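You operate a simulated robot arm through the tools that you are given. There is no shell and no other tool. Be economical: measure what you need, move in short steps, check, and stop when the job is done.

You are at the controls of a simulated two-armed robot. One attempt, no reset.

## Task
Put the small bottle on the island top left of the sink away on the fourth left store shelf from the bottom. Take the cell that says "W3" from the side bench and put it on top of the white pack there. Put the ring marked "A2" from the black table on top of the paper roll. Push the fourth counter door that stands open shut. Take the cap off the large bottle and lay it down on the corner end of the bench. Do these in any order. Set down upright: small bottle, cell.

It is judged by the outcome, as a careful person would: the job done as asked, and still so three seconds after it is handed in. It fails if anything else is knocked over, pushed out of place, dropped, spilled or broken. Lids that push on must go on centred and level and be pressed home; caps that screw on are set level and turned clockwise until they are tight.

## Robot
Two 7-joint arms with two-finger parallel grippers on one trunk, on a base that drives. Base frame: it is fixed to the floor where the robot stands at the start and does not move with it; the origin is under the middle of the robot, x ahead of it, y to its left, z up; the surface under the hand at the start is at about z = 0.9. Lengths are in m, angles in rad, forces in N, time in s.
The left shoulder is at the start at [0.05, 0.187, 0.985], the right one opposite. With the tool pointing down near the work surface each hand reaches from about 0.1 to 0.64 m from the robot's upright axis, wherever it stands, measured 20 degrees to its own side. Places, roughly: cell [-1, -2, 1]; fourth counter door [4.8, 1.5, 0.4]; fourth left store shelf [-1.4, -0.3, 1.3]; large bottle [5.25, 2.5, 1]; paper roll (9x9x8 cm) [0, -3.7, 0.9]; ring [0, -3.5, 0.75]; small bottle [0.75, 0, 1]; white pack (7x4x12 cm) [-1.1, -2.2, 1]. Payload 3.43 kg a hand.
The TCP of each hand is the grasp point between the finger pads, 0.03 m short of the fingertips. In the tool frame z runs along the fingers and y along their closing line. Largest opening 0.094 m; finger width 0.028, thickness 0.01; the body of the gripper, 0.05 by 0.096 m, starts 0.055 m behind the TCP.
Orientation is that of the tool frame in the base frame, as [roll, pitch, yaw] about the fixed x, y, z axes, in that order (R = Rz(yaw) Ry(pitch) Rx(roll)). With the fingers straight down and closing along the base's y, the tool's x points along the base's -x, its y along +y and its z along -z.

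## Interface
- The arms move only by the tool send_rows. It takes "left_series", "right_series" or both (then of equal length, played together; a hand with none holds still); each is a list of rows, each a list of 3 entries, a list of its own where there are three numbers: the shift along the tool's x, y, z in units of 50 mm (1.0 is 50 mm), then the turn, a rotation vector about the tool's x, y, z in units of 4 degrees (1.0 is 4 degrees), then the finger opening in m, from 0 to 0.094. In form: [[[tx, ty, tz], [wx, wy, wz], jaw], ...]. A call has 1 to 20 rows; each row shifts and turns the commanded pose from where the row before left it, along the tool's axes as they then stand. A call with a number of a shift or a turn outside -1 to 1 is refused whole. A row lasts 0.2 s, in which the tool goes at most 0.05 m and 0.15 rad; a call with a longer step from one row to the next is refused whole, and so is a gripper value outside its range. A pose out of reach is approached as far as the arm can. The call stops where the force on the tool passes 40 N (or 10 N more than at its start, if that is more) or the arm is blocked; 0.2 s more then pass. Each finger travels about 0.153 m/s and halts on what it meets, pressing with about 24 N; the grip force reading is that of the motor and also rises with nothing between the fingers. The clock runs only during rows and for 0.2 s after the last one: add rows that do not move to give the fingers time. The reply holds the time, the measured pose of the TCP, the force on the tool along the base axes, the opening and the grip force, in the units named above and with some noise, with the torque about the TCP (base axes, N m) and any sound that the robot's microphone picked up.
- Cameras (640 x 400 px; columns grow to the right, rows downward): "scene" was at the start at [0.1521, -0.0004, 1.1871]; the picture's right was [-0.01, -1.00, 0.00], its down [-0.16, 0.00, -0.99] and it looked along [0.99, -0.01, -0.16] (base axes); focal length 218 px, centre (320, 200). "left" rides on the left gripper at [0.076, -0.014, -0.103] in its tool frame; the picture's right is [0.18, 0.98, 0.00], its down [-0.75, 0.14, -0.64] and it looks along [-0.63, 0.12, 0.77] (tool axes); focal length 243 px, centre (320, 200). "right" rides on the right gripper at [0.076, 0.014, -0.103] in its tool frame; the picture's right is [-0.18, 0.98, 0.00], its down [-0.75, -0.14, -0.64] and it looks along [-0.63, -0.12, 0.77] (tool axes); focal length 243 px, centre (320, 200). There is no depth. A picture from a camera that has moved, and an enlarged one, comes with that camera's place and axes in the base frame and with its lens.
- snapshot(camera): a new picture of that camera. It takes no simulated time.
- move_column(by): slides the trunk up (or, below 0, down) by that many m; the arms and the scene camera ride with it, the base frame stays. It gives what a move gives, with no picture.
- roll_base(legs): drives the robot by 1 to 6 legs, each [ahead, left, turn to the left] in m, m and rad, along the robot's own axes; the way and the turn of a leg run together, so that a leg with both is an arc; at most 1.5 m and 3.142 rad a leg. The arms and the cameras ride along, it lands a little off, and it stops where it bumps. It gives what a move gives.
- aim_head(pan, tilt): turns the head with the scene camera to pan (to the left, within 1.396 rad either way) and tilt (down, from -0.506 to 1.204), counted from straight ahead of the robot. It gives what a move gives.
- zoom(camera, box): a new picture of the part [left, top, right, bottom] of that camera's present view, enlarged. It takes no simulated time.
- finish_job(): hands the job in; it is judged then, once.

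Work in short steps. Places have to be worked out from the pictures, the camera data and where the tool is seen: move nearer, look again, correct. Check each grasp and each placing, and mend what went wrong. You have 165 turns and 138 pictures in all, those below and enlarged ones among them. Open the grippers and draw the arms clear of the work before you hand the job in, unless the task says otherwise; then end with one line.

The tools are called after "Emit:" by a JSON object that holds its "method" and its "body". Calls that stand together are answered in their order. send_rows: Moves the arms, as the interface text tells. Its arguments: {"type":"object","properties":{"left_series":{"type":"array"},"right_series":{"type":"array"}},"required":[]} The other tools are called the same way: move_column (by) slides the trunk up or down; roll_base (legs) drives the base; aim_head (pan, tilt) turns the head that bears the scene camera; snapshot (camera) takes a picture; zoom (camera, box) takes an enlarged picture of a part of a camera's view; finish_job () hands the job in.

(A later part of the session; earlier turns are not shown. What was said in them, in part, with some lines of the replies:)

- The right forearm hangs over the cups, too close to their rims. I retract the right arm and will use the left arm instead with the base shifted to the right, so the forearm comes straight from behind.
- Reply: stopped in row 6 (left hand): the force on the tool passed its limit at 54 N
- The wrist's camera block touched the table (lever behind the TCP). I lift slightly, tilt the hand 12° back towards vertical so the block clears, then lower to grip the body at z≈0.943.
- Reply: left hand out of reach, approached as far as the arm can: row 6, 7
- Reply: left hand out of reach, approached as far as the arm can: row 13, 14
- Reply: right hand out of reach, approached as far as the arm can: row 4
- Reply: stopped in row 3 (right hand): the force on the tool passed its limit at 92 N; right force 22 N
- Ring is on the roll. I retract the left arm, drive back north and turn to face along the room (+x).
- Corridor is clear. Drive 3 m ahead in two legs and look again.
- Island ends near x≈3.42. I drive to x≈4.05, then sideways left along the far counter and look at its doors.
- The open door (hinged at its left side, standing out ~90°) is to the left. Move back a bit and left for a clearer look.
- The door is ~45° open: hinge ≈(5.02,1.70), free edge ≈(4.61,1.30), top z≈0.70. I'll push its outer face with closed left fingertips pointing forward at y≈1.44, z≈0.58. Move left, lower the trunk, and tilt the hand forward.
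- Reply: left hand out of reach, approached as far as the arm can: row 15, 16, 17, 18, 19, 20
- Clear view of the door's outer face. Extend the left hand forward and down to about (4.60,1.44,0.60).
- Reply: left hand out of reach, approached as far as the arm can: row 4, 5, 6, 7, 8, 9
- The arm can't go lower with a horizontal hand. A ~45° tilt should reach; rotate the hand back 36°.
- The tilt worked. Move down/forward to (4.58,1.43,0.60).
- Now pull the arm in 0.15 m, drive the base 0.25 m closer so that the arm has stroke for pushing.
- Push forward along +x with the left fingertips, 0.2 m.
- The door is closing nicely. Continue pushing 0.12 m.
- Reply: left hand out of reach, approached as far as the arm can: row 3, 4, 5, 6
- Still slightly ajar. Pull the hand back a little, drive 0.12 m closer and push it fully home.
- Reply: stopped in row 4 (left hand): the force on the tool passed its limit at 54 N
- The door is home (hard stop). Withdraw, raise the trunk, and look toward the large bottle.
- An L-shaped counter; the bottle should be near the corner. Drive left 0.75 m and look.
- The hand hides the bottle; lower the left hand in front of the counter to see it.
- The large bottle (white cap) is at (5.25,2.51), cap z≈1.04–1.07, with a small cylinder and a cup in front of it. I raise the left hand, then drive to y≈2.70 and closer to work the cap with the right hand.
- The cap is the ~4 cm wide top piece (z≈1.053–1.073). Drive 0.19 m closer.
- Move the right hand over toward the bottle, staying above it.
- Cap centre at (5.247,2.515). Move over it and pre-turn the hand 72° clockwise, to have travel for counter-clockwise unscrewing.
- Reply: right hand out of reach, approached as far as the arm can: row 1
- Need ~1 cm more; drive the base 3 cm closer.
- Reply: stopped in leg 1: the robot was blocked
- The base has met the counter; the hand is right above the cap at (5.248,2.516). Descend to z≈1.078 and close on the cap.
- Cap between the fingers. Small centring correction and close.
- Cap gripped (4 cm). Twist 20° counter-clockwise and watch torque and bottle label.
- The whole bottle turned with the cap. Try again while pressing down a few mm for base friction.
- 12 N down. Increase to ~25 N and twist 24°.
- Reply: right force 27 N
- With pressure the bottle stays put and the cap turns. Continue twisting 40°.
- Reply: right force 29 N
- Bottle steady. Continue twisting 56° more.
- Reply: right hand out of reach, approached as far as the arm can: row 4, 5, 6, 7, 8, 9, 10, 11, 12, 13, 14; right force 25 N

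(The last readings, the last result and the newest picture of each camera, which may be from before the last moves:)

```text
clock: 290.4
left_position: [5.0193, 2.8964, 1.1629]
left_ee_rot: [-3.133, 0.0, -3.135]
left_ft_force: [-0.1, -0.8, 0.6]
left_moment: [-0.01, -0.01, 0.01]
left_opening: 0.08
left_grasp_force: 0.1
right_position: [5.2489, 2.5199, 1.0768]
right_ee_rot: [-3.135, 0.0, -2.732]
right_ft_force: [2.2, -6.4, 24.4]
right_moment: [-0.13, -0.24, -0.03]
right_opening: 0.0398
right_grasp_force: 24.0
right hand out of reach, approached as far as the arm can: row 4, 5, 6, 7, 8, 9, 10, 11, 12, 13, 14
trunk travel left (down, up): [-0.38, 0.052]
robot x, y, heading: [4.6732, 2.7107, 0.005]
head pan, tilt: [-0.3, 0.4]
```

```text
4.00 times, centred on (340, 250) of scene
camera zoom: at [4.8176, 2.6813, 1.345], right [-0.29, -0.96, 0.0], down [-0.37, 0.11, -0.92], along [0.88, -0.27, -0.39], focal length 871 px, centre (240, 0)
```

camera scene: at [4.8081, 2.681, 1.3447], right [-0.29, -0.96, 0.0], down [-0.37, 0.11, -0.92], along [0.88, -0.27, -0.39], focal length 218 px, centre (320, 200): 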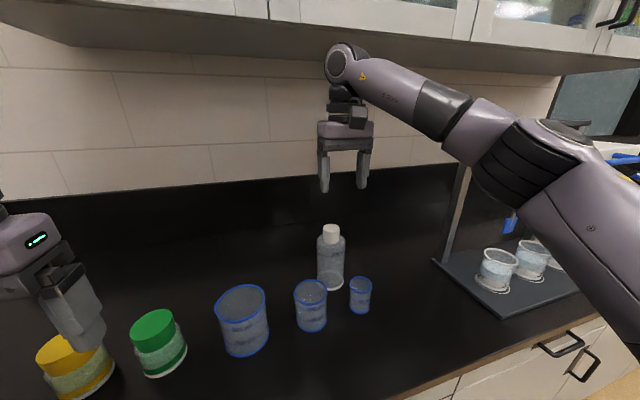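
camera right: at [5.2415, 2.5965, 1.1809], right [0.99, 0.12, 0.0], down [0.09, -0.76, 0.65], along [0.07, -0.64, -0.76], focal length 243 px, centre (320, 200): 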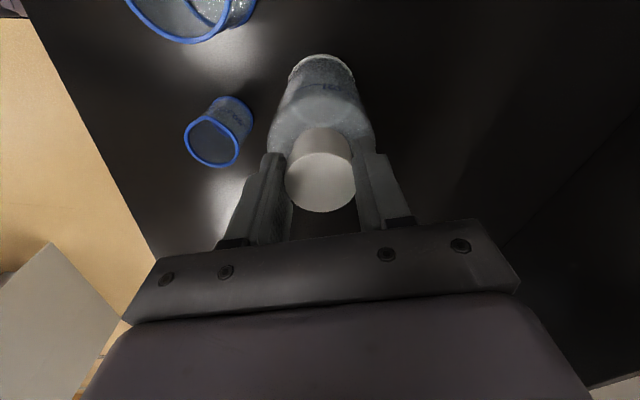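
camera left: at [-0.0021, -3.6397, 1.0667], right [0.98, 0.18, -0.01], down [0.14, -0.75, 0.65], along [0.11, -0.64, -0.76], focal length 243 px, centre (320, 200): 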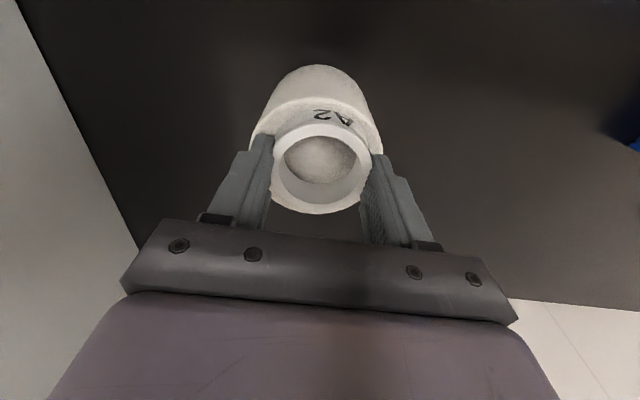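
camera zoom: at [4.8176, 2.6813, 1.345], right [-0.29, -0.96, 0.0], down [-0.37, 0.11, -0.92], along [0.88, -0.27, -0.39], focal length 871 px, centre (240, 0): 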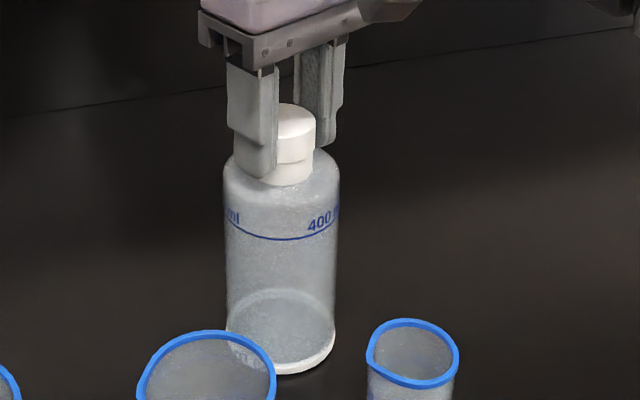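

Wrist limit reached after ~76° of relative turn. Re-grip: ease up, open, and turn the hand back clockwise.

Emit:
{"method": "send_rows", "body": {"right_series": [[[0, 0, -0.04], [0, 0, 0], 0.03], [[0, 0, 0], [0, 0, 0], 0.05], [[0, 0, 0], [0, 0, 0], 0.062], [[0, 0, 0], [0, 0, 1], 0.062], [[0, 0, 0], [0, 0, 1], 0.062], [[0, 0, 0], [0, 0, 1], 0.062], [[0, 0, 0], [0, 0, 1], 0.062], [[0, 0, 0], [0, 0, 1], 0.062], [[0, 0, 0], [0, 0, 1], 0.062], [[0, 0, 0], [0, 0, 1], 0.062], [[0, 0, 0], [0, 0, 1], 0.062], [[0, 0, 0], [0, 0, 1], 0.062], [[0, 0, 0], [0, 0, 1], 0.062], [[0, 0, 0], [0, 0, 1], 0.062], [[0, 0, 0], [0, 0, 1], 0.062], [[0, 0, 0], [0, 0, 1], 0.062], [[0, 0, 0], [0, 0, 1], 0.062], [[0, 0, 0], [0, 0, 1], 0.062], [[0, 0, 0], [0, 0, 1], 0.062], [[0, 0, 0], [0, 0, 1], 0.062]]}}

Emit:
{"method": "send_rows", "body": {"right_series": [[[0, 0, 0], [0, 0, 1], 0.062], [[0, 0, 0], [0, 0, 1], 0.062], [[0, 0, 0], [0, 0, 1], 0.062], [[0, 0, 0], [0, 0, 1], 0.062], [[0, 0, 0], [0, 0, 1], 0.062], [[0, 0, 0], [0, 0, 1], 0.062], [[0, 0, 0], [0, 0, 1], 0.062], [[0, 0, 0], [0, 0, 1], 0.062], [[0, 0, 0], [0, 0, 1], 0.062], [[0, 0, 0], [0, 0, 1], 0.062], [[0, 0, 0], [0, 0, 1], 0.062], [[0, 0, 0], [0, 0, 1], 0.062], [[0, 0, 0], [0, 0, 1], 0.062], [[0, 0, 0], [0, 0, 1], 0.062], [[0, 0, 0], [0, 0, 1], 0.062], [[0, 0, 0], [0, 0, 1], 0.062], [[0, 0, 0], [0, 0, 1], 0.062], [[0, 0, 0], [0, 0, 1], 0.062], [[0, 0, 0], [0, 0, 1], 0.062], [[0, 0, 0], [0, 0, 1], 0.062]]}}

Emit:
{"method": "snapshot", "body": {"camera": "right"}}

Emit:
{"method": "zoom", "body": {"camera": "scene", "box": [270, 150, 420, 300]}}

```text
clock: 294.6
left_position: [5.0209, 2.8967, 1.1618]
left_ee_rot: [-3.137, 0.0, -3.133]
left_ft_force: [-0.3, 0.1, 0.0]
left_moment: [0.02, -0.02, 0.0]
left_opening: 0.08
left_grasp_force: 0.1
right_position: [5.2512, 2.5193, 1.0748]
right_ee_rot: [-3.136, 0.001, 2.365]
right_ft_force: [0.1, 0.2, -0.9]
right_moment: [0.0, 0.0, 0.02]
right_opening: 0.0621
right_grasp_force: 0.0
trunk travel left (down, up): [-0.38, 0.052]
robot x, y, heading: [4.6728, 2.7095, 0.003]
head pan, tilt: [-0.3, 0.4]
```

```text
clock: 298.8
left_position: [5.0199, 2.8968, 1.1608]
left_ee_rot: [-3.138, 0.0, -3.134]
left_ft_force: [0.2, 0.3, 0.5]
left_moment: [-0.01, -0.04, -0.01]
left_opening: 0.0798
left_grasp_force: 0.0
right_position: [5.2498, 2.5197, 1.0742]
right_ee_rot: [-3.141, 0.005, 0.967]
right_ft_force: [-0.1, 0.0, 0.1]
right_moment: [0.03, -0.01, 0.0]
right_opening: 0.0617
right_grasp_force: 0.0
trunk travel left (down, up): [-0.38, 0.052]
robot x, y, heading: [4.671, 2.7096, 0.004]
head pan, tilt: [-0.3, 0.4]
```

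```text
38 pictures are left
camera right: at [5.306, 2.5744, 1.177], right [0.7, -0.71, 0.0], down [-0.54, -0.54, 0.65], along [-0.46, -0.46, -0.76], focal length 243 px, centre (320, 200)
```

right: 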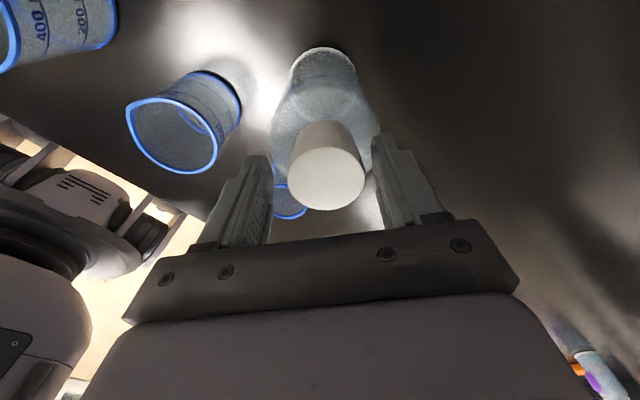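

```text
2.67 times, centred on (345, 225) of scene
camera zoom: at [4.8199, 2.6812, 1.3447], right [-0.29, -0.96, 0.0], down [-0.37, 0.11, -0.92], along [0.88, -0.27, -0.39], focal length 581 px, centre (253, 133)
```

zoom: 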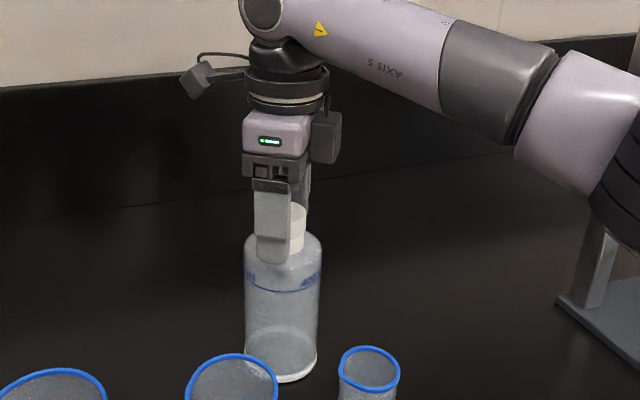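

Now ~148° of twist available. Grip, press, and twist 68°, then check.

Emit:
{"method": "send_rows", "body": {"right_series": [[[0, 0, 0], [0, 0, 0], 0.045], [[0, 0, 0], [0, 0, 0], 0.03], [[0, 0, 0], [0, 0, 0], 0.03], [[0, 0, 0.06], [0, 0, 0], 0.03], [[0, 0, 0.05], [0, 0, -1], 0.03], [[0, 0, 0], [0, 0, -1], 0.03], [[0, 0, 0], [0, 0, -1], 0.03], [[0, 0, 0], [0, 0, -1], 0.03], [[0, 0, 0], [0, 0, -1], 0.03], [[0, 0, 0], [0, 0, -1], 0.03], [[0, 0, 0], [0, 0, -1], 0.03], [[0, 0, 0], [0, 0, -1], 0.03], [[0, 0, 0], [0, 0, -1], 0.03], [[0, 0, 0], [0, 0, -1], 0.03], [[0, 0, 0], [0, 0, -1], 0.03], [[0, 0, 0], [0, 0, -1], 0.03], [[0, 0, 0], [0, 0, -1], 0.03], [[0, 0, 0], [0, 0, -1], 0.03], [[0, 0, 0], [0, 0, -1], 0.03], [[0, 0, 0], [0, 0, -1], 0.03]]}}

Emit:
{"method": "zoom", "body": {"camera": "scene", "box": [290, 200, 390, 300]}}

```text
clock: 303.0
left_position: [5.0182, 2.8975, 1.1612]
left_ee_rot: [-3.135, 0.002, -3.134]
left_ft_force: [-0.2, -0.4, -0.2]
left_moment: [0.03, 0.0, -0.02]
left_opening: 0.0799
left_grasp_force: 0.0
right_position: [5.2499, 2.5213, 1.0736]
right_ee_rot: [3.141, 0.005, 2.088]
right_ft_force: [4.1, 5.8, 26.1]
right_moment: [0.29, -0.31, -0.02]
right_opening: 0.0415
right_grasp_force: 23.8
trunk travel left (down, up): [-0.38, 0.052]
robot x, y, heading: [4.6695, 2.7086, 0.005]
head pan, tilt: [-0.3, 0.4]
```

```text
4.00 times, centred on (340, 250) of scene
camera zoom: at [4.8178, 2.6828, 1.345], right [-0.29, -0.96, 0.0], down [-0.37, 0.11, -0.92], along [0.88, -0.27, -0.39], focal length 871 px, centre (240, 0)
```

zoom: 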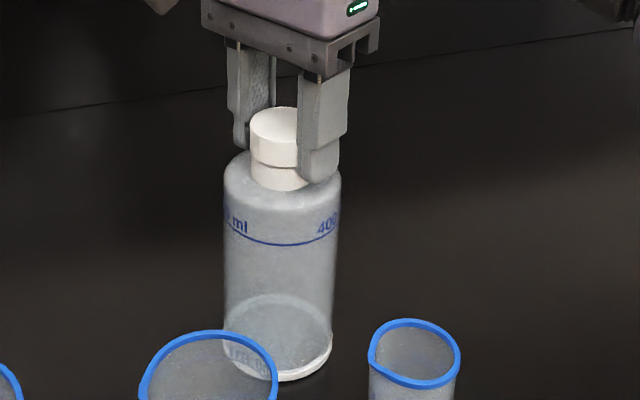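

Mostly relative turn again. Continue 72° more up to near the wrist limit.

Emit:
{"method": "send_rows", "body": {"right_series": [[[0, 0, 0], [0, 0, -1], 0.03], [[0, 0, 0], [0, 0, -1], 0.03], [[0, 0, 0], [0, 0, -1], 0.03], [[0, 0, 0], [0, 0, -1], 0.03], [[0, 0, 0], [0, 0, -1], 0.03], [[0, 0, 0], [0, 0, -1], 0.03], [[0, 0, 0], [0, 0, -1], 0.03], [[0, 0, 0], [0, 0, -1], 0.03], [[0, 0, 0], [0, 0, -1], 0.03], [[0, 0, 0], [0, 0, -1], 0.03], [[0, 0, 0], [0, 0, -1], 0.03], [[0, 0, 0], [0, 0, -1], 0.03], [[0, 0, 0], [0, 0, -1], 0.03], [[0, 0, 0], [0, 0, -1], 0.03], [[0, 0, 0], [0, 0, -1], 0.03], [[0, 0, 0], [0, 0, -1], 0.03], [[0, 0, 0], [0, 0, -1], 0.03], [[0, 0, 0], [0, 0, -1], 0.03]]}}

Emit:
{"method": "zoom", "body": {"camera": "scene", "box": [290, 200, 390, 300]}}

```text
clock: 306.8
left_position: [5.0177, 2.8977, 1.1626]
left_ee_rot: [-3.135, 0.001, -3.135]
left_ft_force: [0.8, 0.5, 0.6]
left_moment: [0.01, 0.02, -0.02]
left_opening: 0.0802
left_grasp_force: 0.1
right_position: [5.2488, 2.5214, 1.0741]
right_ee_rot: [-3.138, 0.0, -2.937]
right_ft_force: [-1.1, 6.8, 26.9]
right_moment: [0.6, 0.05, -0.03]
right_opening: 0.0415
right_grasp_force: 23.8
trunk travel left (down, up): [-0.38, 0.052]
robot x, y, heading: [4.673, 2.7046, 0.006]
head pan, tilt: [-0.3, 0.4]
```

```text
4.00 times, centred on (340, 250) of scene
camera zoom: at [4.817, 2.683, 1.3452], right [-0.29, -0.96, 0.0], down [-0.37, 0.11, -0.92], along [0.88, -0.27, -0.39], focal length 871 px, centre (240, 0)
```

zoom: 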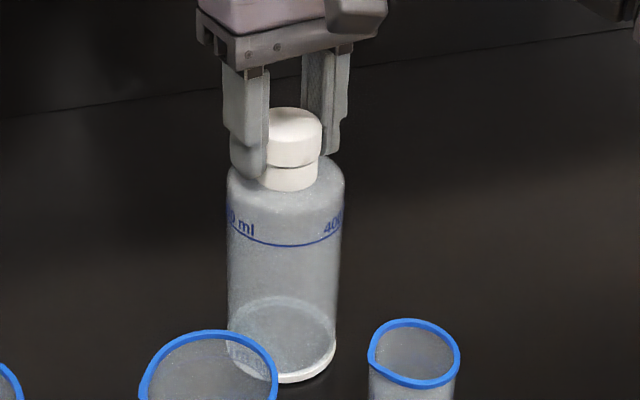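

A gap shows between cap and neck. Test with a gentle lift of about 12 mm.

Emit:
{"method": "send_rows", "body": {"right_series": [[[0, 0, -0.11], [0, 0, 0], 0.03], [[0, 0, -0.1], [0, 0, 0], 0.03], [[0, 0, -0.1], [0, 0, 0], 0.03], [[0, 0, 0], [0, 0, 0], 0.03]]}}

Emit:
{"method": "zoom", "body": {"camera": "scene", "box": [290, 200, 390, 300]}}

```text
clock: 307.8
left_position: [5.0202, 2.896, 1.1618]
left_ee_rot: [-3.138, 0.0, -3.135]
left_ft_force: [0.3, -0.9, 0.2]
left_moment: [0.05, 0.02, 0.0]
left_opening: 0.0798
left_grasp_force: 0.1
right_position: [5.2502, 2.52, 1.0836]
right_ee_rot: [-3.136, -0.008, -2.941]
right_ft_force: [0.1, 0.2, -0.4]
right_moment: [-0.02, 0.01, -0.01]
right_opening: 0.0415
right_grasp_force: 23.7
trunk travel left (down, up): [-0.38, 0.052]
robot x, y, heading: [4.6674, 2.7072, 0.005]
head pan, tilt: [-0.3, 0.4]
```

```text
4.00 times, centred on (340, 250) of scene
camera zoom: at [4.82, 2.6811, 1.3446], right [-0.29, -0.96, 0.0], down [-0.37, 0.11, -0.92], along [0.88, -0.27, -0.39], focal length 871 px, centre (240, 0)
```

zoom: 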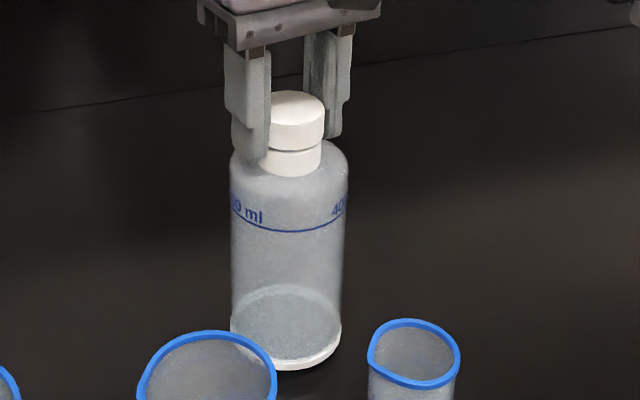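

The bottle comes up with the cap, so it's still threaded (but rising). Set it back down, re-grip and turn more.

Emit:
{"method": "send_rows", "body": {"right_series": [[[0, 0, 0.1], [0, 0, 0], 0.03], [[0, 0, 0.1], [0, 0, 0], 0.03], [[0, 0, 0], [0, 0, 0], 0.03], [[0, 0, 0], [0, 0, 0], 0.05], [[0, 0, 0], [0, 0, 0], 0.062], [[0, 0, 0], [0, 0, 1], 0.062], [[0, 0, 0], [0, 0, 1], 0.062], [[0, 0, 0], [0, 0, 1], 0.062], [[0, 0, 0], [0, 0, 1], 0.062], [[0, 0, 0], [0, 0, 1], 0.062], [[0, 0, 0], [0, 0, 1], 0.062], [[0, 0, 0], [0, 0, 1], 0.062], [[0, 0, 0], [0, 0, 1], 0.062], [[0, 0, 0], [0, 0, 1], 0.062], [[0, 0, 0], [0, 0, 1], 0.062], [[0, 0, 0], [0, 0, 1], 0.062], [[0, 0, 0], [0, 0, 1], 0.062], [[0, 0, 0], [0, 0, 1], 0.062], [[0, 0, 0], [0, 0, 1], 0.062], [[0, 0, 0], [0, 0, 1], 0.062]]}}

Emit:
{"method": "send_rows", "body": {"right_series": [[[0, 0, 0], [0, 0, 1], 0.062], [[0, 0, 0], [0, 0, 1], 0.062], [[0, 0, 0], [0, 0, 1], 0.062], [[0, 0, 0], [0, 0, 1], 0.062], [[0, 0, 0], [0, 0, 1], 0.062], [[0, 0, 0], [0, 0, 1], 0.062], [[0, 0, 0], [0, 0, 1], 0.062], [[0, 0, 0], [0, 0, 1], 0.062], [[0, 0, 0], [0, 0, 1], 0.062], [[0, 0, 0], [0, 0, 1], 0.062], [[0, 0, 0], [0, 0, 1], 0.062], [[0, 0, 0], [0, 0, 1], 0.062], [[0, 0, 0], [0, 0, 1], 0.062], [[0, 0, 0], [0, 0, 1], 0.062], [[0, 0, 0], [0, 0, 1], 0.062], [[0, 0, 0], [0, 0, 1], 0.062], [[0, 0, 0], [0, 0, 1], 0.062], [[0, 0, 0], [0, 0, 1], 0.062], [[0, 0, 0], [0, 0, 1], 0.062], [[0, 0, 0], [0, 0, 1], 0.062]]}}

Emit:
{"method": "snapshot", "body": {"camera": "right"}}

```text
clock: 312.0
left_position: [5.0191, 2.8947, 1.1624]
left_ee_rot: [-3.137, 0.0, -3.135]
left_ft_force: [0.6, -0.3, 0.1]
left_moment: [-0.02, -0.04, 0.03]
left_opening: 0.0798
left_grasp_force: 0.1
right_position: [5.2501, 2.5204, 1.0742]
right_ee_rot: [-3.137, 0.002, 2.294]
right_ft_force: [0.4, 0.6, -0.6]
right_moment: [0.0, 0.02, 0.01]
right_opening: 0.0621
right_grasp_force: 0.0
trunk travel left (down, up): [-0.38, 0.052]
robot x, y, heading: [4.6719, 2.7108, 0.003]
head pan, tilt: [-0.3, 0.4]
```

```text
clock: 316.2
left_position: [5.0194, 2.8968, 1.1604]
left_ee_rot: [-3.136, -0.001, -3.134]
left_ft_force: [0.8, 0.0, 0.3]
left_moment: [-0.01, -0.02, 0.03]
left_opening: 0.0801
left_grasp_force: 0.2
right_position: [5.2504, 2.5191, 1.0737]
right_ee_rot: [3.142, 0.004, 0.898]
right_ft_force: [0.2, 0.1, -0.1]
right_moment: [0.0, 0.0, 0.05]
right_opening: 0.0621
right_grasp_force: 0.1
trunk travel left (down, up): [-0.38, 0.052]
robot x, y, heading: [4.6706, 2.7055, -0.001]
head pan, tilt: [-0.3, 0.4]
```

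```text
33 pictures are left
camera right: at [5.3096, 2.5704, 1.1769], right [0.65, -0.76, 0.0], down [-0.58, -0.5, 0.65], along [-0.49, -0.42, -0.76], focal length 243 px, centre (320, 200)
```

right: 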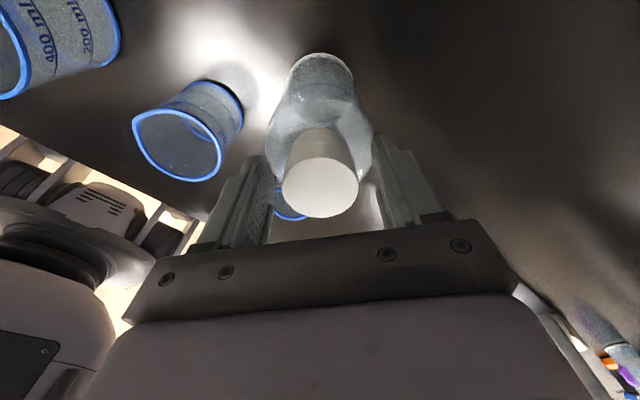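

Bottle standing, cap between fingers. Grip, press, twist again: two calls totalling ~148°.

Emit:
{"method": "send_rows", "body": {"right_series": [[[0, 0, 0], [0, 0, 0], 0.045], [[0, 0, 0], [0, 0, 0], 0.03], [[0, 0, 0], [0, 0, 0], 0.03], [[0, 0, 0.06], [0, 0, 0], 0.03], [[0, 0, 0.04], [0, 0, -1], 0.03], [[0, 0, 0], [0, 0, -1], 0.03], [[0, 0, 0], [0, 0, -1], 0.03], [[0, 0, 0], [0, 0, -1], 0.03], [[0, 0, 0], [0, 0, -1], 0.03], [[0, 0, 0], [0, 0, -1], 0.03], [[0, 0, 0], [0, 0, -1], 0.03], [[0, 0, 0], [0, 0, -1], 0.03], [[0, 0, 0], [0, 0, -1], 0.03], [[0, 0, 0], [0, 0, -1], 0.03], [[0, 0, 0], [0, 0, -1], 0.03], [[0, 0, 0], [0, 0, -1], 0.03], [[0, 0, 0], [0, 0, -1], 0.03], [[0, 0, 0], [0, 0, -1], 0.03], [[0, 0, 0], [0, 0, -1], 0.03], [[0, 0, 0], [0, 0, -1], 0.03]]}}

Emit:
{"method": "send_rows", "body": {"right_series": [[[0, 0, 0], [0, 0, -1], 0.03], [[0, 0, 0], [0, 0, -1], 0.03], [[0, 0, 0], [0, 0, -1], 0.03], [[0, 0, 0], [0, 0, -1], 0.03], [[0, 0, 0], [0, 0, -1], 0.03], [[0, 0, 0], [0, 0, -1], 0.03], [[0, 0, 0], [0, 0, -1], 0.03], [[0, 0, 0], [0, 0, -1], 0.03], [[0, 0, 0], [0, 0, -1], 0.03], [[0, 0, 0], [0, 0, -1], 0.03], [[0, 0, 0], [0, 0, -1], 0.03], [[0, 0, 0], [0, 0, -1], 0.03], [[0, 0, 0], [0, 0, -1], 0.03], [[0, 0, 0], [0, 0, -1], 0.03], [[0, 0, 0], [0, 0, -1], 0.03], [[0, 0, 0], [0, 0, -1], 0.03], [[0, 0, 0], [0, 0, -1], 0.03], [[0, 0, 0], [0, 0, -1], 0.03], [[0, 0, 0], [0, 0, -1], 0.03], [[0, 0, 0], [0, 0, -1], 0.03]]}}

Emit:
{"method": "zoom", "body": {"camera": "scene", "box": [290, 200, 390, 300]}}

```text
clock: 320.4
left_position: [5.0183, 2.8969, 1.1632]
left_ee_rot: [-3.134, 0.004, -3.135]
left_ft_force: [-0.1, 0.5, -0.8]
left_moment: [-0.01, -0.01, -0.02]
left_opening: 0.08
left_grasp_force: 0.1
right_position: [5.2486, 2.52, 1.0725]
right_ee_rot: [3.141, 0.005, 2.019]
right_ft_force: [-5.3, -0.3, 25.4]
right_moment: [0.01, 0.21, -0.04]
right_opening: 0.0429
right_grasp_force: 24.5
trunk travel left (down, up): [-0.38, 0.052]
robot x, y, heading: [4.6714, 2.7056, 0.006]
head pan, tilt: [-0.3, 0.4]
```

```text
clock: 324.6
left_position: [5.0197, 2.8971, 1.1627]
left_ee_rot: [-3.134, 0.0, -3.135]
left_ft_force: [-0.5, 0.4, 0.6]
left_moment: [-0.02, -0.03, 0.0]
left_opening: 0.0799
left_grasp_force: 0.1
right_position: [5.251, 2.52, 1.0702]
right_ee_rot: [-3.138, -0.005, -2.869]
right_ft_force: [0.8, -0.6, 2.9]
right_moment: [0.04, -0.05, 0.01]
right_opening: 0.0428
right_grasp_force: 24.6
trunk travel left (down, up): [-0.38, 0.052]
robot x, y, heading: [4.6737, 2.7099, 0.002]
head pan, tilt: [-0.3, 0.4]
```

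```text
4.00 times, centred on (340, 250) of scene
camera zoom: at [4.8196, 2.6813, 1.3447], right [-0.29, -0.96, 0.0], down [-0.37, 0.11, -0.92], along [0.88, -0.27, -0.39], focal length 871 px, centre (240, 0)
```

zoom: 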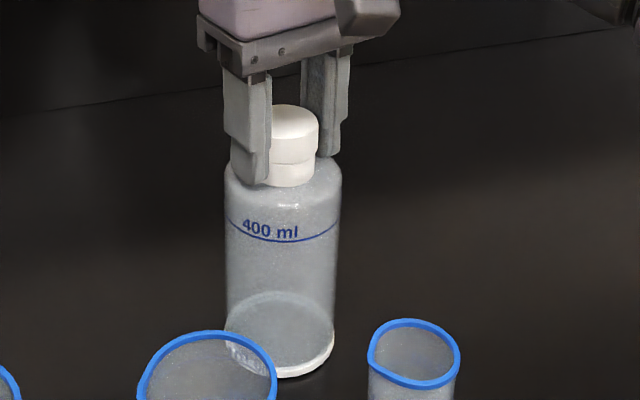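

The press force fell to ~3 N: the thread may have let go. Test-lift 15 mm.

Emit:
{"method": "send_rows", "body": {"right_series": [[[0, 0, -0.1], [0, 0, 0], 0.03], [[0, 0, -0.1], [0, 0, 0], 0.03], [[0, 0, -0.1], [0, 0, 0], 0.03], [[0, 0, 0], [0, 0, 0], 0.03]]}}

Emit:
{"method": "zoom", "body": {"camera": "scene", "box": [290, 200, 390, 300]}}

```text
clock: 325.6
left_position: [5.0195, 2.8975, 1.1621]
left_ee_rot: [-3.136, 0.0, -3.134]
left_ft_force: [0.0, -0.1, 0.1]
left_moment: [0.01, 0.03, -0.04]
left_opening: 0.08
left_grasp_force: 0.0
right_position: [5.2503, 2.5192, 1.084]
right_ee_rot: [-3.138, -0.006, -2.871]
right_ft_force: [-0.7, -0.3, 0.2]
right_moment: [0.01, 0.02, -0.02]
right_opening: 0.0426
right_grasp_force: 23.7
trunk travel left (down, up): [-0.38, 0.052]
robot x, y, heading: [4.6741, 2.7038, 0.008]
head pan, tilt: [-0.3, 0.4]
```

```text
4.00 times, centred on (340, 250) of scene
camera zoom: at [4.82, 2.6812, 1.3447], right [-0.29, -0.96, 0.0], down [-0.37, 0.11, -0.92], along [0.88, -0.27, -0.39], focal length 871 px, centre (240, 0)
```

zoom: 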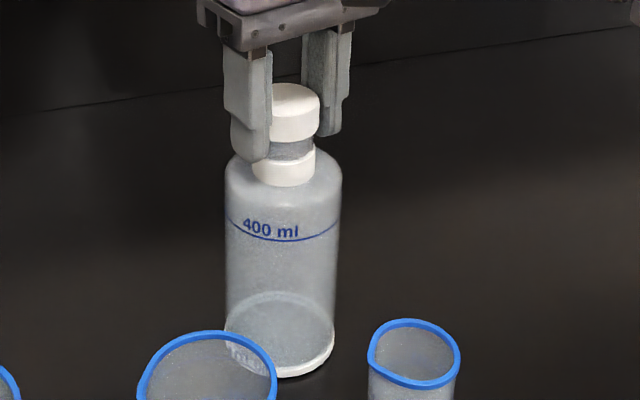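

The cap is off; the bottle stands. Raise the cap and back away from the counter.

Emit:
{"method": "send_rows", "body": {"right_series": [[[0, 0, -0.4], [0, 0, 0], 0.03], [[0, 0, -0.7], [0, 0, 0], 0.03], [[0, 0, -0.7], [0, 0, 0], 0.03], [[0, 0, -0.7], [0, 0, 0], 0.03], [[0, 0, 0], [0, 0, 0], 0.03]]}}

Emit:
{"method": "snapshot", "body": {"camera": "scene"}}

```text
clock: 326.8
left_position: [5.0208, 2.8964, 1.1607]
left_ee_rot: [-3.137, 0.0, -3.135]
left_ft_force: [-0.4, -0.2, -0.3]
left_moment: [0.01, 0.02, -0.03]
left_opening: 0.08
left_grasp_force: 0.0
right_position: [5.2471, 2.5215, 1.2079]
right_ee_rot: [-3.138, -0.004, -2.872]
right_ft_force: [-0.4, 0.1, 0.3]
right_moment: [0.0, 0.02, 0.02]
right_opening: 0.0427
right_grasp_force: 24.0
right hand out of reach, approached as far as the arm can: row 4
trunk travel left (down, up): [-0.38, 0.052]
robot x, y, heading: [4.6707, 2.7076, 0.004]
head pan, tilt: [-0.3, 0.4]
```

```text
30 pictures are left
camera scene: at [4.8202, 2.6812, 1.3446], right [-0.29, -0.96, 0.0], down [-0.37, 0.11, -0.92], along [0.88, -0.27, -0.39], focal length 218 px, centre (320, 200)
```

scene: 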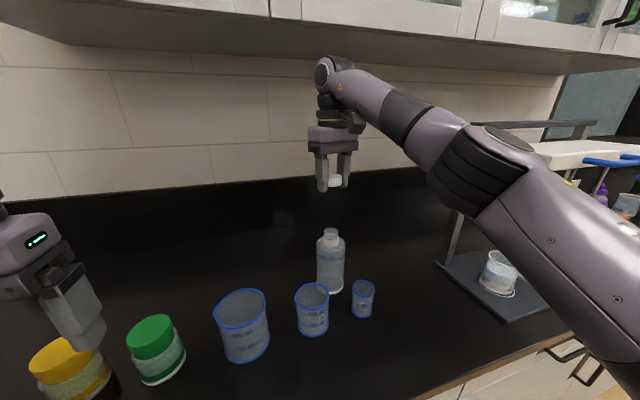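

Cap held, bottle intact. Back off, turn left 0.7 rad, then drive toward the corner end.

Emit:
{"method": "roll_base", "body": {"legs": [[-0.3, 0, 0], [0, 0, 0.7], [0.3, 0.03, 0]]}}

Emit:
{"method": "aim_head", "body": {"pan": -0.1, "tilt": 0.45}}

Emit:
{"method": "snapshot", "body": {"camera": "scene"}}

```text
clock: 332.4
left_position: [4.7279, 3.2887, 1.1609]
left_ee_rot: [-3.134, -0.001, -2.442]
left_ft_force: [0.8, 0.4, 0.2]
left_moment: [-0.03, -0.01, 0.02]
left_opening: 0.0799
left_grasp_force: 0.1
right_position: [5.1421, 3.1446, 1.208]
right_ee_rot: [-3.138, -0.005, -2.176]
right_ft_force: [0.5, 0.5, -0.1]
right_moment: [0.0, 0.02, 0.01]
right_opening: 0.0427
right_grasp_force: 24.2
trunk travel left (down, up): [-0.38, 0.052]
robot x, y, heading: [4.5815, 2.9194, 0.693]
head pan, tilt: [-0.3, 0.4]
```

```text
clock: 333.1
left_position: [4.7267, 3.2888, 1.1615]
left_ee_rot: [-3.138, -0.001, -2.444]
left_ft_force: [0.3, -0.4, -0.2]
left_moment: [-0.03, -0.01, 0.03]
left_opening: 0.0801
left_grasp_force: 0.0
right_position: [5.1419, 3.145, 1.2076]
right_ee_rot: [-3.137, -0.004, -2.179]
right_ft_force: [-1.7, -0.3, 1.3]
right_moment: [-0.02, -0.03, 0.0]
right_opening: 0.0426
right_grasp_force: 24.2
trunk travel left (down, up): [-0.38, 0.052]
robot x, y, heading: [4.5799, 2.9196, 0.7]
head pan, tilt: [-0.099, 0.45]
```

```text
29 pictures are left
camera scene: at [4.7023, 3.0103, 1.34], right [0.56, -0.83, 0.0], down [-0.36, -0.24, -0.9], along [0.74, 0.51, -0.44], focal length 218 px, centre (320, 200)
```

scene: 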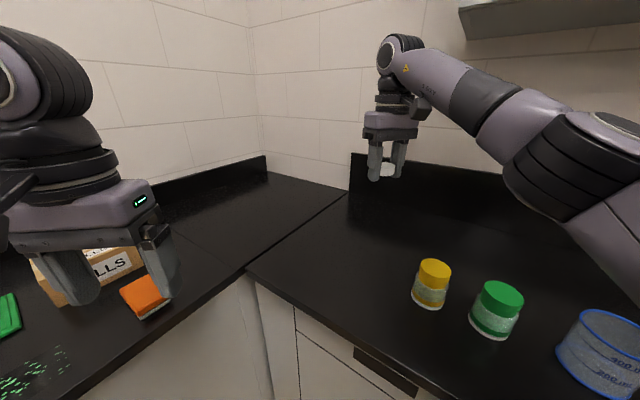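

Free counter area near the seam. Shift the base slightly so the hand is at about (5.15,3.22).

Emit:
{"method": "roll_base", "body": {"legs": [[0.06, 0.05, 0]]}}

Emit:
{"method": "send_rows", "body": {"right_series": [[[0, 0, 0.9], [0, 0, 0], 0.03], [[0, 0, 0.9], [0, 0, 0], 0.03], [[0, 0, 0.9], [0, 0, 0], 0.03], [[0, 0, 0.9], [0, 0, 0], 0.03], [[0, 0, 0.6], [0, 0, 0], 0.03], [[0, 0, 0], [0, 0, 0], 0.03]]}}

Emit:
{"method": "zoom", "body": {"camera": "scene", "box": [280, 130, 480, 330]}}

Emit:
{"method": "snapshot", "body": {"camera": "right"}}

```text
clock: 334.2
left_position: [4.7414, 3.366, 1.1624]
left_ee_rot: [-3.135, 0.0, -2.44]
left_ft_force: [-0.3, 0.8, 0.0]
left_moment: [-0.04, -0.02, 0.01]
left_opening: 0.0801
left_grasp_force: 0.0
right_position: [5.1546, 3.2213, 1.2073]
right_ee_rot: [-3.138, -0.003, -2.177]
right_ft_force: [-0.2, 0.2, 0.2]
right_moment: [-0.01, -0.02, 0.04]
right_opening: 0.0424
right_grasp_force: 23.8
trunk travel left (down, up): [-0.38, 0.052]
robot x, y, heading: [4.5956, 3.0005, 0.696]
head pan, tilt: [-0.099, 0.45]
```

```text
clock: 335.6
left_position: [4.7424, 3.3654, 1.1621]
left_ee_rot: [-3.135, -0.001, -2.44]
left_ft_force: [-0.2, 0.7, -0.1]
left_moment: [0.02, 0.01, 0.01]
left_opening: 0.0797
left_grasp_force: 0.0
right_position: [5.1576, 3.2204, 0.9975]
right_ee_rot: [-3.138, -0.003, -2.178]
right_ft_force: [0.6, 0.1, -0.2]
right_moment: [-0.01, -0.04, -0.04]
right_opening: 0.0426
right_grasp_force: 23.6
trunk travel left (down, up): [-0.38, 0.052]
robot x, y, heading: [4.5907, 2.9963, 0.699]
head pan, tilt: [-0.099, 0.45]
```

```text
2.00 times, centred on (380, 230) of scene
camera zoom: at [4.7163, 3.0871, 1.34], right [0.56, -0.83, 0.0], down [-0.36, -0.24, -0.9], along [0.74, 0.51, -0.44], focal length 436 px, centre (200, 140)
```

zoom: 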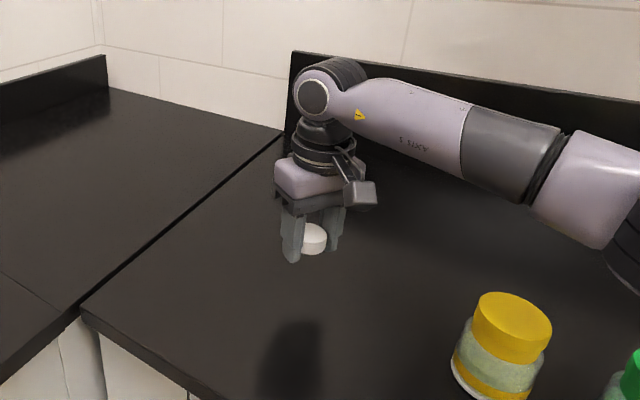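

```text
27 pictures are left
camera right: at [5.101, 3.1648, 1.1007], right [-0.7, 0.71, 0.0], down [0.54, 0.54, 0.64], along [0.46, 0.45, -0.77], focal length 243 px, centre (320, 200)
```

right: 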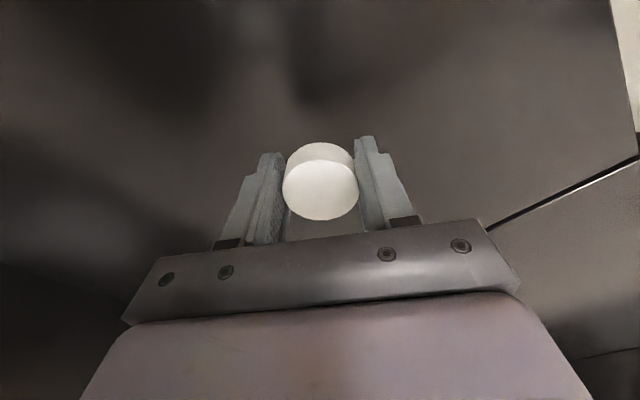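

Cap sits about 9 mm above the fingertips' end. Lower until the fingertips nearly touch the counter.

Emit:
{"method": "send_rows", "body": {"right_series": [[[0, 0, 0.6], [0, 0, 0], 0.03], [[0, 0, 0.4], [0, 0, 0], 0.03], [[0, 0, 0.1], [0, 0, 0], 0.03], [[0, 0, 0.06], [0, 0, 0], 0.03], [[0, 0, 0], [0, 0, 0], 0.03]]}}

Emit:
{"method": "send_rows", "body": {"right_series": [[[0, 0, 0.06], [0, 0, 0], 0.03], [[0, 0, 0], [0, 0, 0], 0.03]]}}

Emit:
{"method": "send_rows", "body": {"right_series": [[[0, 0, 0.05], [0, 0, 0], 0.03], [[0, 0, 0], [0, 0, 0], 0.03]]}}

Emit:
{"method": "zoom", "body": {"camera": "scene", "box": [310, 180, 410, 280]}}

```text
clock: 336.8
left_position: [4.7408, 3.3645, 1.1624]
left_ee_rot: [-3.136, 0.0, -2.44]
left_ft_force: [-0.6, 0.5, 0.7]
left_moment: [-0.03, -0.02, 0.0]
left_opening: 0.08
left_grasp_force: 0.0
right_position: [5.1557, 3.2199, 0.9398]
right_ee_rot: [-3.139, -0.003, -2.178]
right_ft_force: [-0.5, -0.7, -0.6]
right_moment: [0.0, 0.01, 0.0]
right_opening: 0.0426
right_grasp_force: 24.0
trunk travel left (down, up): [-0.38, 0.052]
robot x, y, heading: [4.5928, 2.9957, 0.703]
head pan, tilt: [-0.099, 0.45]
```

```text
clock: 337.4
left_position: [4.7412, 3.3651, 1.1625]
left_ee_rot: [-3.137, -0.001, -2.44]
left_ft_force: [-0.3, -0.2, 0.0]
left_moment: [-0.01, -0.02, 0.04]
left_opening: 0.08
left_grasp_force: 0.0
right_position: [5.1558, 3.2194, 0.9363]
right_ee_rot: [-3.139, -0.005, -2.177]
right_ft_force: [-0.4, 0.9, 0.3]
right_moment: [-0.02, 0.01, 0.02]
right_opening: 0.0422
right_grasp_force: 24.1
trunk travel left (down, up): [-0.38, 0.052]
robot x, y, heading: [4.5981, 2.9947, 0.695]
head pan, tilt: [-0.099, 0.45]
```

```text
clock: 338.0
left_position: [4.7418, 3.3653, 1.1612]
left_ee_rot: [-3.136, -0.001, -2.44]
left_ft_force: [1.3, 0.7, 0.3]
left_moment: [0.01, -0.02, 0.01]
left_opening: 0.0799
left_grasp_force: 0.1
right_position: [5.1564, 3.2196, 0.9337]
right_ee_rot: [-3.139, -0.002, -2.178]
right_ft_force: [-0.3, -0.3, -0.3]
right_moment: [-0.03, -0.02, 0.01]
right_opening: 0.0426
right_grasp_force: 23.5
trunk travel left (down, up): [-0.38, 0.052]
robot x, y, heading: [4.5942, 2.9969, 0.699]
head pan, tilt: [-0.099, 0.45]
```

```text
4.00 times, centred on (360, 230) of scene
camera zoom: at [4.7164, 3.0871, 1.34], right [0.56, -0.83, 0.0], down [-0.36, -0.24, -0.9], along [0.74, 0.51, -0.44], focal length 871 px, centre (160, 80)
```

zoom: 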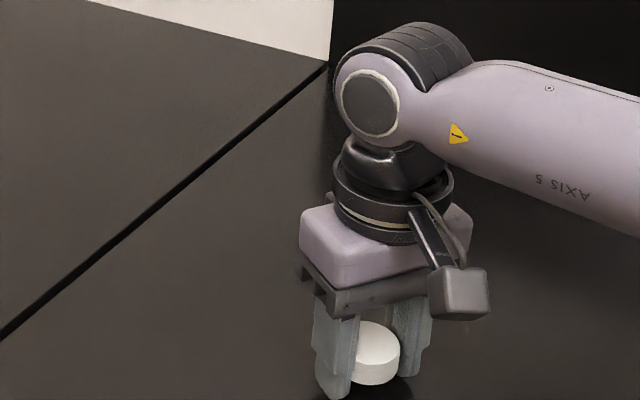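

Continue down in 2.5 mm steps until contact.

Emit:
{"method": "send_rows", "body": {"right_series": [[[0, 0, 0.05], [0, 0, 0], 0.03], [[0, 0, 0], [0, 0, 0], 0.03]]}}

Emit:
{"method": "send_rows", "body": {"right_series": [[[0, 0, 0.04], [0, 0, 0], 0.03], [[0, 0, 0], [0, 0, 0], 0.03]]}}

```text
clock: 338.6
left_position: [4.7411, 3.3667, 1.1618]
left_ee_rot: [-3.136, 0.0, -2.441]
left_ft_force: [0.5, 0.7, -0.2]
left_moment: [0.01, 0.0, 0.01]
left_opening: 0.0799
left_grasp_force: 0.1
right_position: [5.1559, 3.2205, 0.9322]
right_ee_rot: [-3.137, -0.002, -2.178]
right_ft_force: [0.4, 0.1, -0.5]
right_moment: [-0.01, 0.02, -0.01]
right_opening: 0.0425
right_grasp_force: 24.0
trunk travel left (down, up): [-0.38, 0.052]
robot x, y, heading: [4.5938, 3.0011, 0.697]
head pan, tilt: [-0.099, 0.45]
```

```text
clock: 339.2
left_position: [4.7429, 3.3653, 1.1618]
left_ee_rot: [-3.134, 0.0, -2.44]
left_ft_force: [0.1, 0.1, 0.4]
left_moment: [0.02, 0.01, 0.0]
left_opening: 0.0801
left_grasp_force: 0.1
right_position: [5.1565, 3.2198, 0.9293]
right_ee_rot: [-3.138, -0.004, -2.179]
right_ft_force: [-0.2, 0.1, -0.1]
right_moment: [-0.01, -0.01, 0.01]
right_opening: 0.0426
right_grasp_force: 23.8
trunk travel left (down, up): [-0.38, 0.052]
robot x, y, heading: [4.5962, 2.9994, 0.697]
head pan, tilt: [-0.099, 0.45]
```

Emit:
{"method": "send_rows", "body": {"right_series": [[[0, 0, 0.04], [0, 0, 0], 0.03], [[0, 0, 0], [0, 0, 0], 0.03]]}}

Emit:
{"method": "send_rows", "body": {"right_series": [[[0, 0, 0.04], [0, 0, 0], 0.03], [[0, 0, 0], [0, 0, 0], 0.03]]}}

Emit:
{"method": "zoom", "body": {"camera": "scene", "box": [310, 220, 390, 300]}}

```text
clock: 339.8
left_position: [4.7414, 3.3643, 1.1617]
left_ee_rot: [-3.136, 0.0, -2.442]
left_ft_force: [0.9, -1.1, 0.5]
left_moment: [-0.03, 0.01, -0.01]
left_opening: 0.0798
left_grasp_force: 0.1
right_position: [5.1566, 3.2202, 0.9297]
right_ee_rot: [-3.139, 0.0, -2.179]
right_ft_force: [1.5, -0.6, 9.7]
right_moment: [0.07, 0.22, 0.06]
right_opening: 0.0426
right_grasp_force: 24.2
trunk travel left (down, up): [-0.38, 0.052]
robot x, y, heading: [4.5964, 2.9947, 0.698]
head pan, tilt: [-0.099, 0.45]
```

```text
clock: 340.4
left_position: [4.7396, 3.3643, 1.1636]
left_ee_rot: [-3.135, 0.003, -2.443]
left_ft_force: [0.2, 0.4, -0.2]
left_moment: [0.03, -0.03, 0.02]
left_opening: 0.0799
left_grasp_force: 0.0
right_position: [5.1556, 3.2206, 0.9304]
right_ee_rot: [-3.136, 0.004, -2.179]
right_ft_force: [5.1, -2.9, 25.7]
right_moment: [-0.02, 0.6, 0.28]
right_opening: 0.0422
right_grasp_force: 24.2
trunk travel left (down, up): [-0.38, 0.052]
robot x, y, heading: [4.5954, 2.9985, 0.694]
head pan, tilt: [-0.099, 0.45]
```

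```text
5.00 times, centred on (350, 260) of scene
camera zoom: at [4.7145, 3.0858, 1.3406], right [0.56, -0.83, 0.0], down [-0.36, -0.24, -0.9], along [0.74, 0.51, -0.43], focal length 1089 px, centre (170, -100)
```

zoom: 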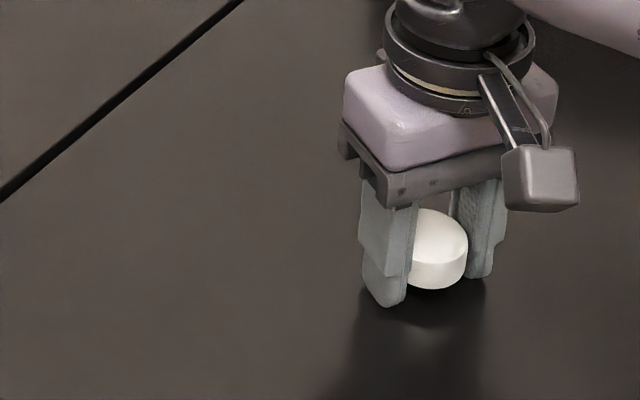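

Fingertips touch the counter; ease off, then open slowly so the cap settles flat (≈1 cm).

Emit:
{"method": "send_rows", "body": {"right_series": [[[0, 0, -0.07], [0, 0, 0], 0.03], [[0, 0, 0], [0, 0, 0], 0.043], [[0, 0, 0], [0, 0, 0], 0.044], [[0, 0, 0], [0, 0, 0], 0.046], [[0, 0, 0], [0, 0, 0], 0.05], [[0, 0, 0], [0, 0, 0], 0.06], [[0, 0, 0], [0, 0, 0], 0.075], [[0, 0, 0], [0, 0, 0], 0.075]]}}

Emit:
{"method": "zoom", "body": {"camera": "scene", "box": [310, 220, 390, 300]}}

```text
clock: 342.2
left_position: [4.7405, 3.3651, 1.1616]
left_ee_rot: [-3.137, 0.002, -2.44]
left_ft_force: [0.7, 0.4, 0.4]
left_moment: [0.05, 0.01, -0.02]
left_opening: 0.08
left_grasp_force: 0.1
right_position: [5.1535, 3.2199, 0.9303]
right_ee_rot: [-3.14, -0.003, -2.175]
right_ft_force: [1.1, -7.4, 12.5]
right_moment: [0.18, 0.29, 0.23]
right_opening: 0.0718
right_grasp_force: 0.0
trunk travel left (down, up): [-0.38, 0.052]
robot x, y, heading: [4.5961, 3.0005, 0.699]
head pan, tilt: [-0.099, 0.45]
```

```text
5.00 times, centred on (350, 260) of scene
camera zoom: at [4.7153, 3.0857, 1.3402], right [0.56, -0.83, 0.0], down [-0.36, -0.24, -0.9], along [0.74, 0.51, -0.43], focal length 1089 px, centre (170, -100)
```

zoom: 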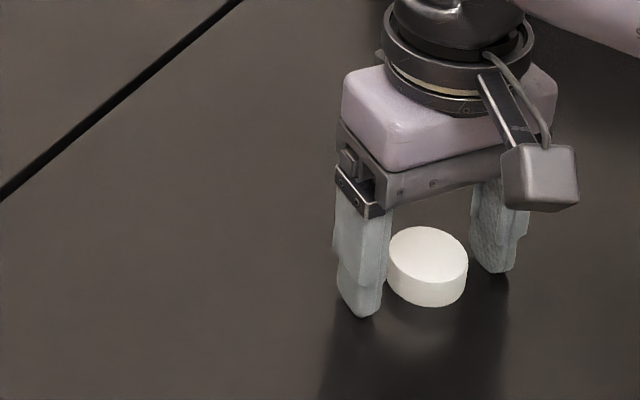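

Cap lies flat on the counter. Raise the hand and back away, then check the scene.

Emit:
{"method": "send_rows", "body": {"right_series": [[[0, 0, -0.2], [0, 0, 0], 0.075], [[0, 0, -0.6], [0, 0, 0], 0.075], [[0, 0, -0.9], [0, 0, 0], 0.075], [[0, 0, -0.9], [0, 0, 0], 0.075], [[0, 0, -0.9], [0, 0, 0], 0.075], [[0, 0, -0.9], [0, 0, 0], 0.075]]}}

Emit:
{"method": "roll_base", "body": {"legs": [[-0.4, 0, 0], [0, 0, -0.7]]}}

Emit:
{"method": "aim_head", "body": {"pan": 0.0, "tilt": 0.4}}

Emit:
{"method": "snapshot", "body": {"camera": "scene"}}

```text
clock: 343.6
left_position: [4.7391, 3.3661, 1.1611]
left_ee_rot: [-3.133, 0.0, -2.439]
left_ft_force: [-0.2, -0.1, 0.1]
left_moment: [0.02, -0.04, 0.0]
left_opening: 0.08
left_grasp_force: 0.1
right_position: [5.1552, 3.2216, 1.1511]
right_ee_rot: [-3.137, -0.003, -2.176]
right_ft_force: [0.6, 1.0, 0.1]
right_moment: [0.01, 0.0, -0.02]
right_opening: 0.075
right_grasp_force: 0.0
trunk travel left (down, up): [-0.38, 0.052]
robot x, y, heading: [4.5955, 2.9978, 0.697]
head pan, tilt: [-0.099, 0.45]
```

```text
clock: 348.0
left_position: [4.639, 2.9272, 1.1617]
left_ee_rot: [-3.137, 0.0, 3.136]
left_ft_force: [-0.4, 0.2, 0.3]
left_moment: [0.03, -0.01, -0.02]
left_opening: 0.0801
left_grasp_force: 0.0
right_position: [4.8611, 2.5498, 1.1485]
right_ee_rot: [-3.139, -0.005, -2.882]
right_ft_force: [-0.5, -0.9, -1.3]
right_moment: [0.01, 0.0, -0.01]
right_opening: 0.0748
right_grasp_force: 0.1
trunk travel left (down, up): [-0.38, 0.052]
robot x, y, heading: [4.2874, 2.7409, -0.009]
head pan, tilt: [-0.099, 0.45]
```

```text
clock: 348.6
left_position: [4.6396, 2.9271, 1.1623]
left_ee_rot: [-3.135, 0.001, 3.139]
left_ft_force: [-0.7, -0.1, -0.6]
left_moment: [0.0, -0.03, 0.0]
left_opening: 0.0798
left_grasp_force: 0.0
right_position: [4.8613, 2.5494, 1.149]
right_ee_rot: [-3.139, -0.001, -2.883]
right_ft_force: [-0.6, 0.8, 1.2]
right_moment: [0.01, 0.02, -0.01]
right_opening: 0.0751
right_grasp_force: 0.0
trunk travel left (down, up): [-0.38, 0.052]
robot x, y, heading: [4.2911, 2.7468, -0.008]
head pan, tilt: [0.0, 0.4]
```

```text
23 pictures are left
camera scene: at [4.4417, 2.7415, 1.3446], right [-0.01, -1.0, 0.0], down [-0.39, 0.0, -0.92], along [0.92, -0.01, -0.39], focal length 218 px, centre (320, 200)
```

scene: 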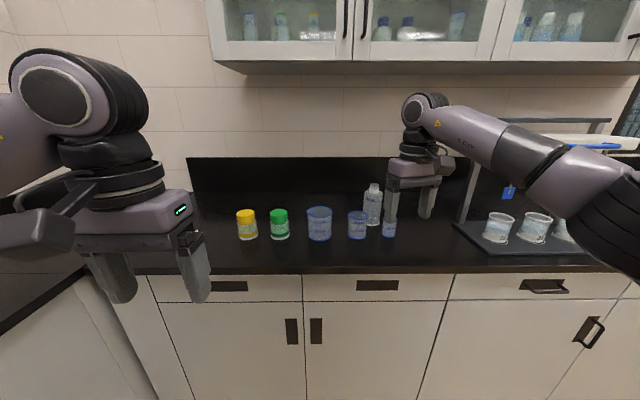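

All upright here. Back away to the middle and verify the cap and the door.

Emit:
{"method": "roll_base", "body": {"legs": [[-0.35, 0, 0], [0, -0.7, 0]]}}

Emit:
{"method": "aim_head", "body": {"pan": 0.0, "tilt": 0.5}}

Emit:
{"method": "snapshot", "body": {"camera": "scene"}}

Emit:
{"method": "aim_head", "body": {"pan": 1.0, "tilt": 0.3}}

Emit:
{"method": "snapshot", "body": {"camera": "scene"}}

```text
clock: 357.1
left_position: [4.2864, 2.2246, 1.1608]
left_ee_rot: [-3.135, -0.002, 3.131]
left_ft_force: [0.2, -0.1, 0.5]
left_moment: [-0.01, -0.01, 0.03]
left_opening: 0.0796
left_grasp_force: 0.1
right_position: [4.5048, 1.8457, 1.1499]
right_ee_rot: [-3.139, -0.002, -2.89]
right_ft_force: [0.8, -0.6, -0.2]
right_moment: [-0.02, 0.01, -0.03]
right_opening: 0.0751
right_grasp_force: 0.0
trunk travel left (down, up): [-0.38, 0.052]
robot x, y, heading: [3.9318, 2.0421, -0.017]
head pan, tilt: [0.0, 0.4]
```

```text
clock: 357.8
left_position: [4.286, 2.2251, 1.1616]
left_ee_rot: [-3.136, 0.0, 3.131]
left_ft_force: [0.2, -0.4, 0.3]
left_moment: [-0.02, -0.01, -0.02]
left_opening: 0.08
left_grasp_force: 0.2
right_position: [4.503, 1.8458, 1.1497]
right_ee_rot: [-3.138, -0.006, -2.89]
right_ft_force: [-0.2, 1.0, -0.5]
right_moment: [0.02, 0.0, -0.03]
right_opening: 0.0748
right_grasp_force: 0.1
trunk travel left (down, up): [-0.38, 0.052]
robot x, y, heading: [3.9346, 2.0455, -0.014]
head pan, tilt: [0.0, 0.499]
```

```text
22 pictures are left
camera scene: at [4.0845, 2.041, 1.3356], right [-0.01, -1.0, 0.0], down [-0.48, 0.01, -0.88], along [0.88, -0.01, -0.48], focal length 218 px, centre (320, 200)
```

scene: 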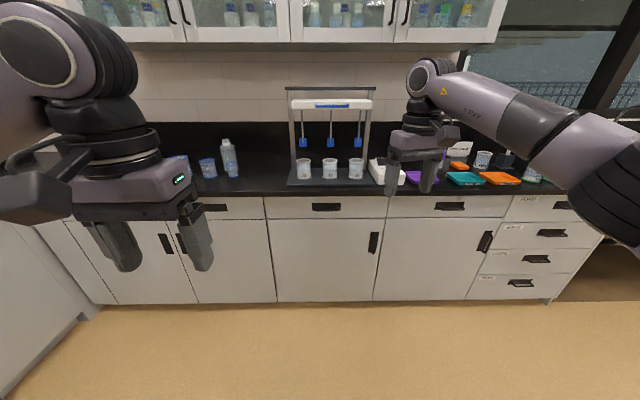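

```text
clock: 359.1
left_position: [4.2848, 2.2252, 1.162]
left_ee_rot: [-3.135, 0.001, 3.131]
left_ft_force: [0.4, 0.4, -0.2]
left_moment: [0.02, 0.02, 0.0]
left_opening: 0.08
left_grasp_force: 0.0
right_position: [4.5046, 1.8447, 1.1495]
right_ee_rot: [-3.137, -0.005, -2.891]
right_ft_force: [-0.6, 0.6, 0.1]
right_moment: [0.0, 0.02, 0.01]
right_opening: 0.075
right_grasp_force: 0.0
trunk travel left (down, up): [-0.38, 0.052]
robot x, y, heading: [3.9354, 2.0459, -0.015]
head pan, tilt: [1.0, 0.3]
```

```text
21 pictures are left
camera scene: at [4.0452, 2.1201, 1.3539], right [0.83, -0.55, 0.0], down [-0.16, -0.25, -0.96], along [0.53, 0.8, -0.3], focal length 218 px, centre (320, 200)
```

scene: 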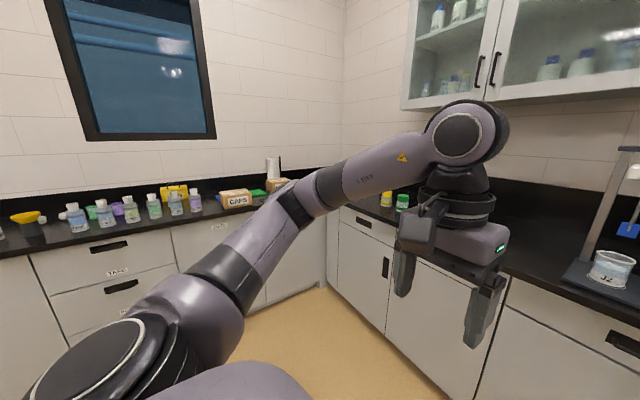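

Everything looks in order; a last zoom on the fourth door.

Emit:
{"method": "aim_head", "body": {"pan": -0.3, "tilt": 0.6}}

Emit:
{"method": "zoom", "body": {"camera": "scene", "box": [200, 120, 480, 300]}}

```text
clock: 360.5
left_position: [4.285, 2.2245, 1.162]
left_ee_rot: [-3.134, 0.001, 3.132]
left_ft_force: [0.2, -0.5, 0.0]
left_moment: [-0.01, 0.02, -0.01]
left_opening: 0.0799
left_grasp_force: 0.0
right_position: [4.505, 1.8459, 1.1498]
right_ee_rot: [-3.138, -0.003, -2.89]
right_ft_force: [-0.3, -0.7, -0.2]
right_moment: [0.04, 0.02, 0.01]
right_opening: 0.0748
right_grasp_force: 0.1
trunk travel left (down, up): [-0.38, 0.052]
robot x, y, heading: [3.9316, 2.0438, -0.02]
head pan, tilt: [-0.3, 0.6]
```

```text
2.22 times, centred on (340, 210) of scene
camera zoom: at [4.0776, 2.015, 1.3265], right [-0.31, -0.95, 0.0], down [-0.54, 0.17, -0.83], along [0.78, -0.26, -0.56], focal length 484 px, centre (276, 178)
```

zoom: 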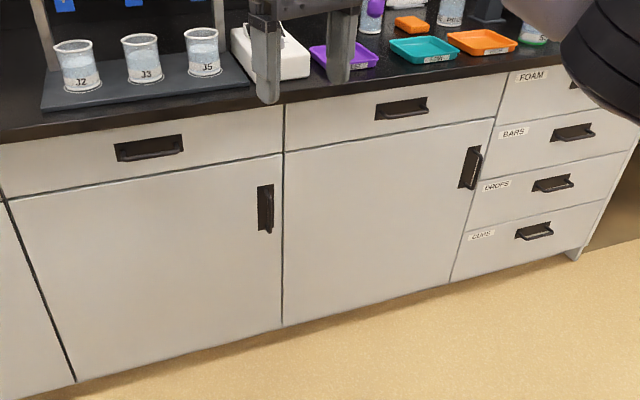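

The door is flush, the arms are clear and the grippers are open. Handing in.

Emit:
{"method": "finish_job", "body": {}}

```text
The job is handed in.
```

All five tasks are done and handed in: the small bottle stands on the fourth left store shelf, cell W3 stands on the white pack, and ring A2 is on the paper roll. The fourth counter door is shut, and the large bottle's cap lies flat at the corner end of the counter (it dropped about 1 cm on release).
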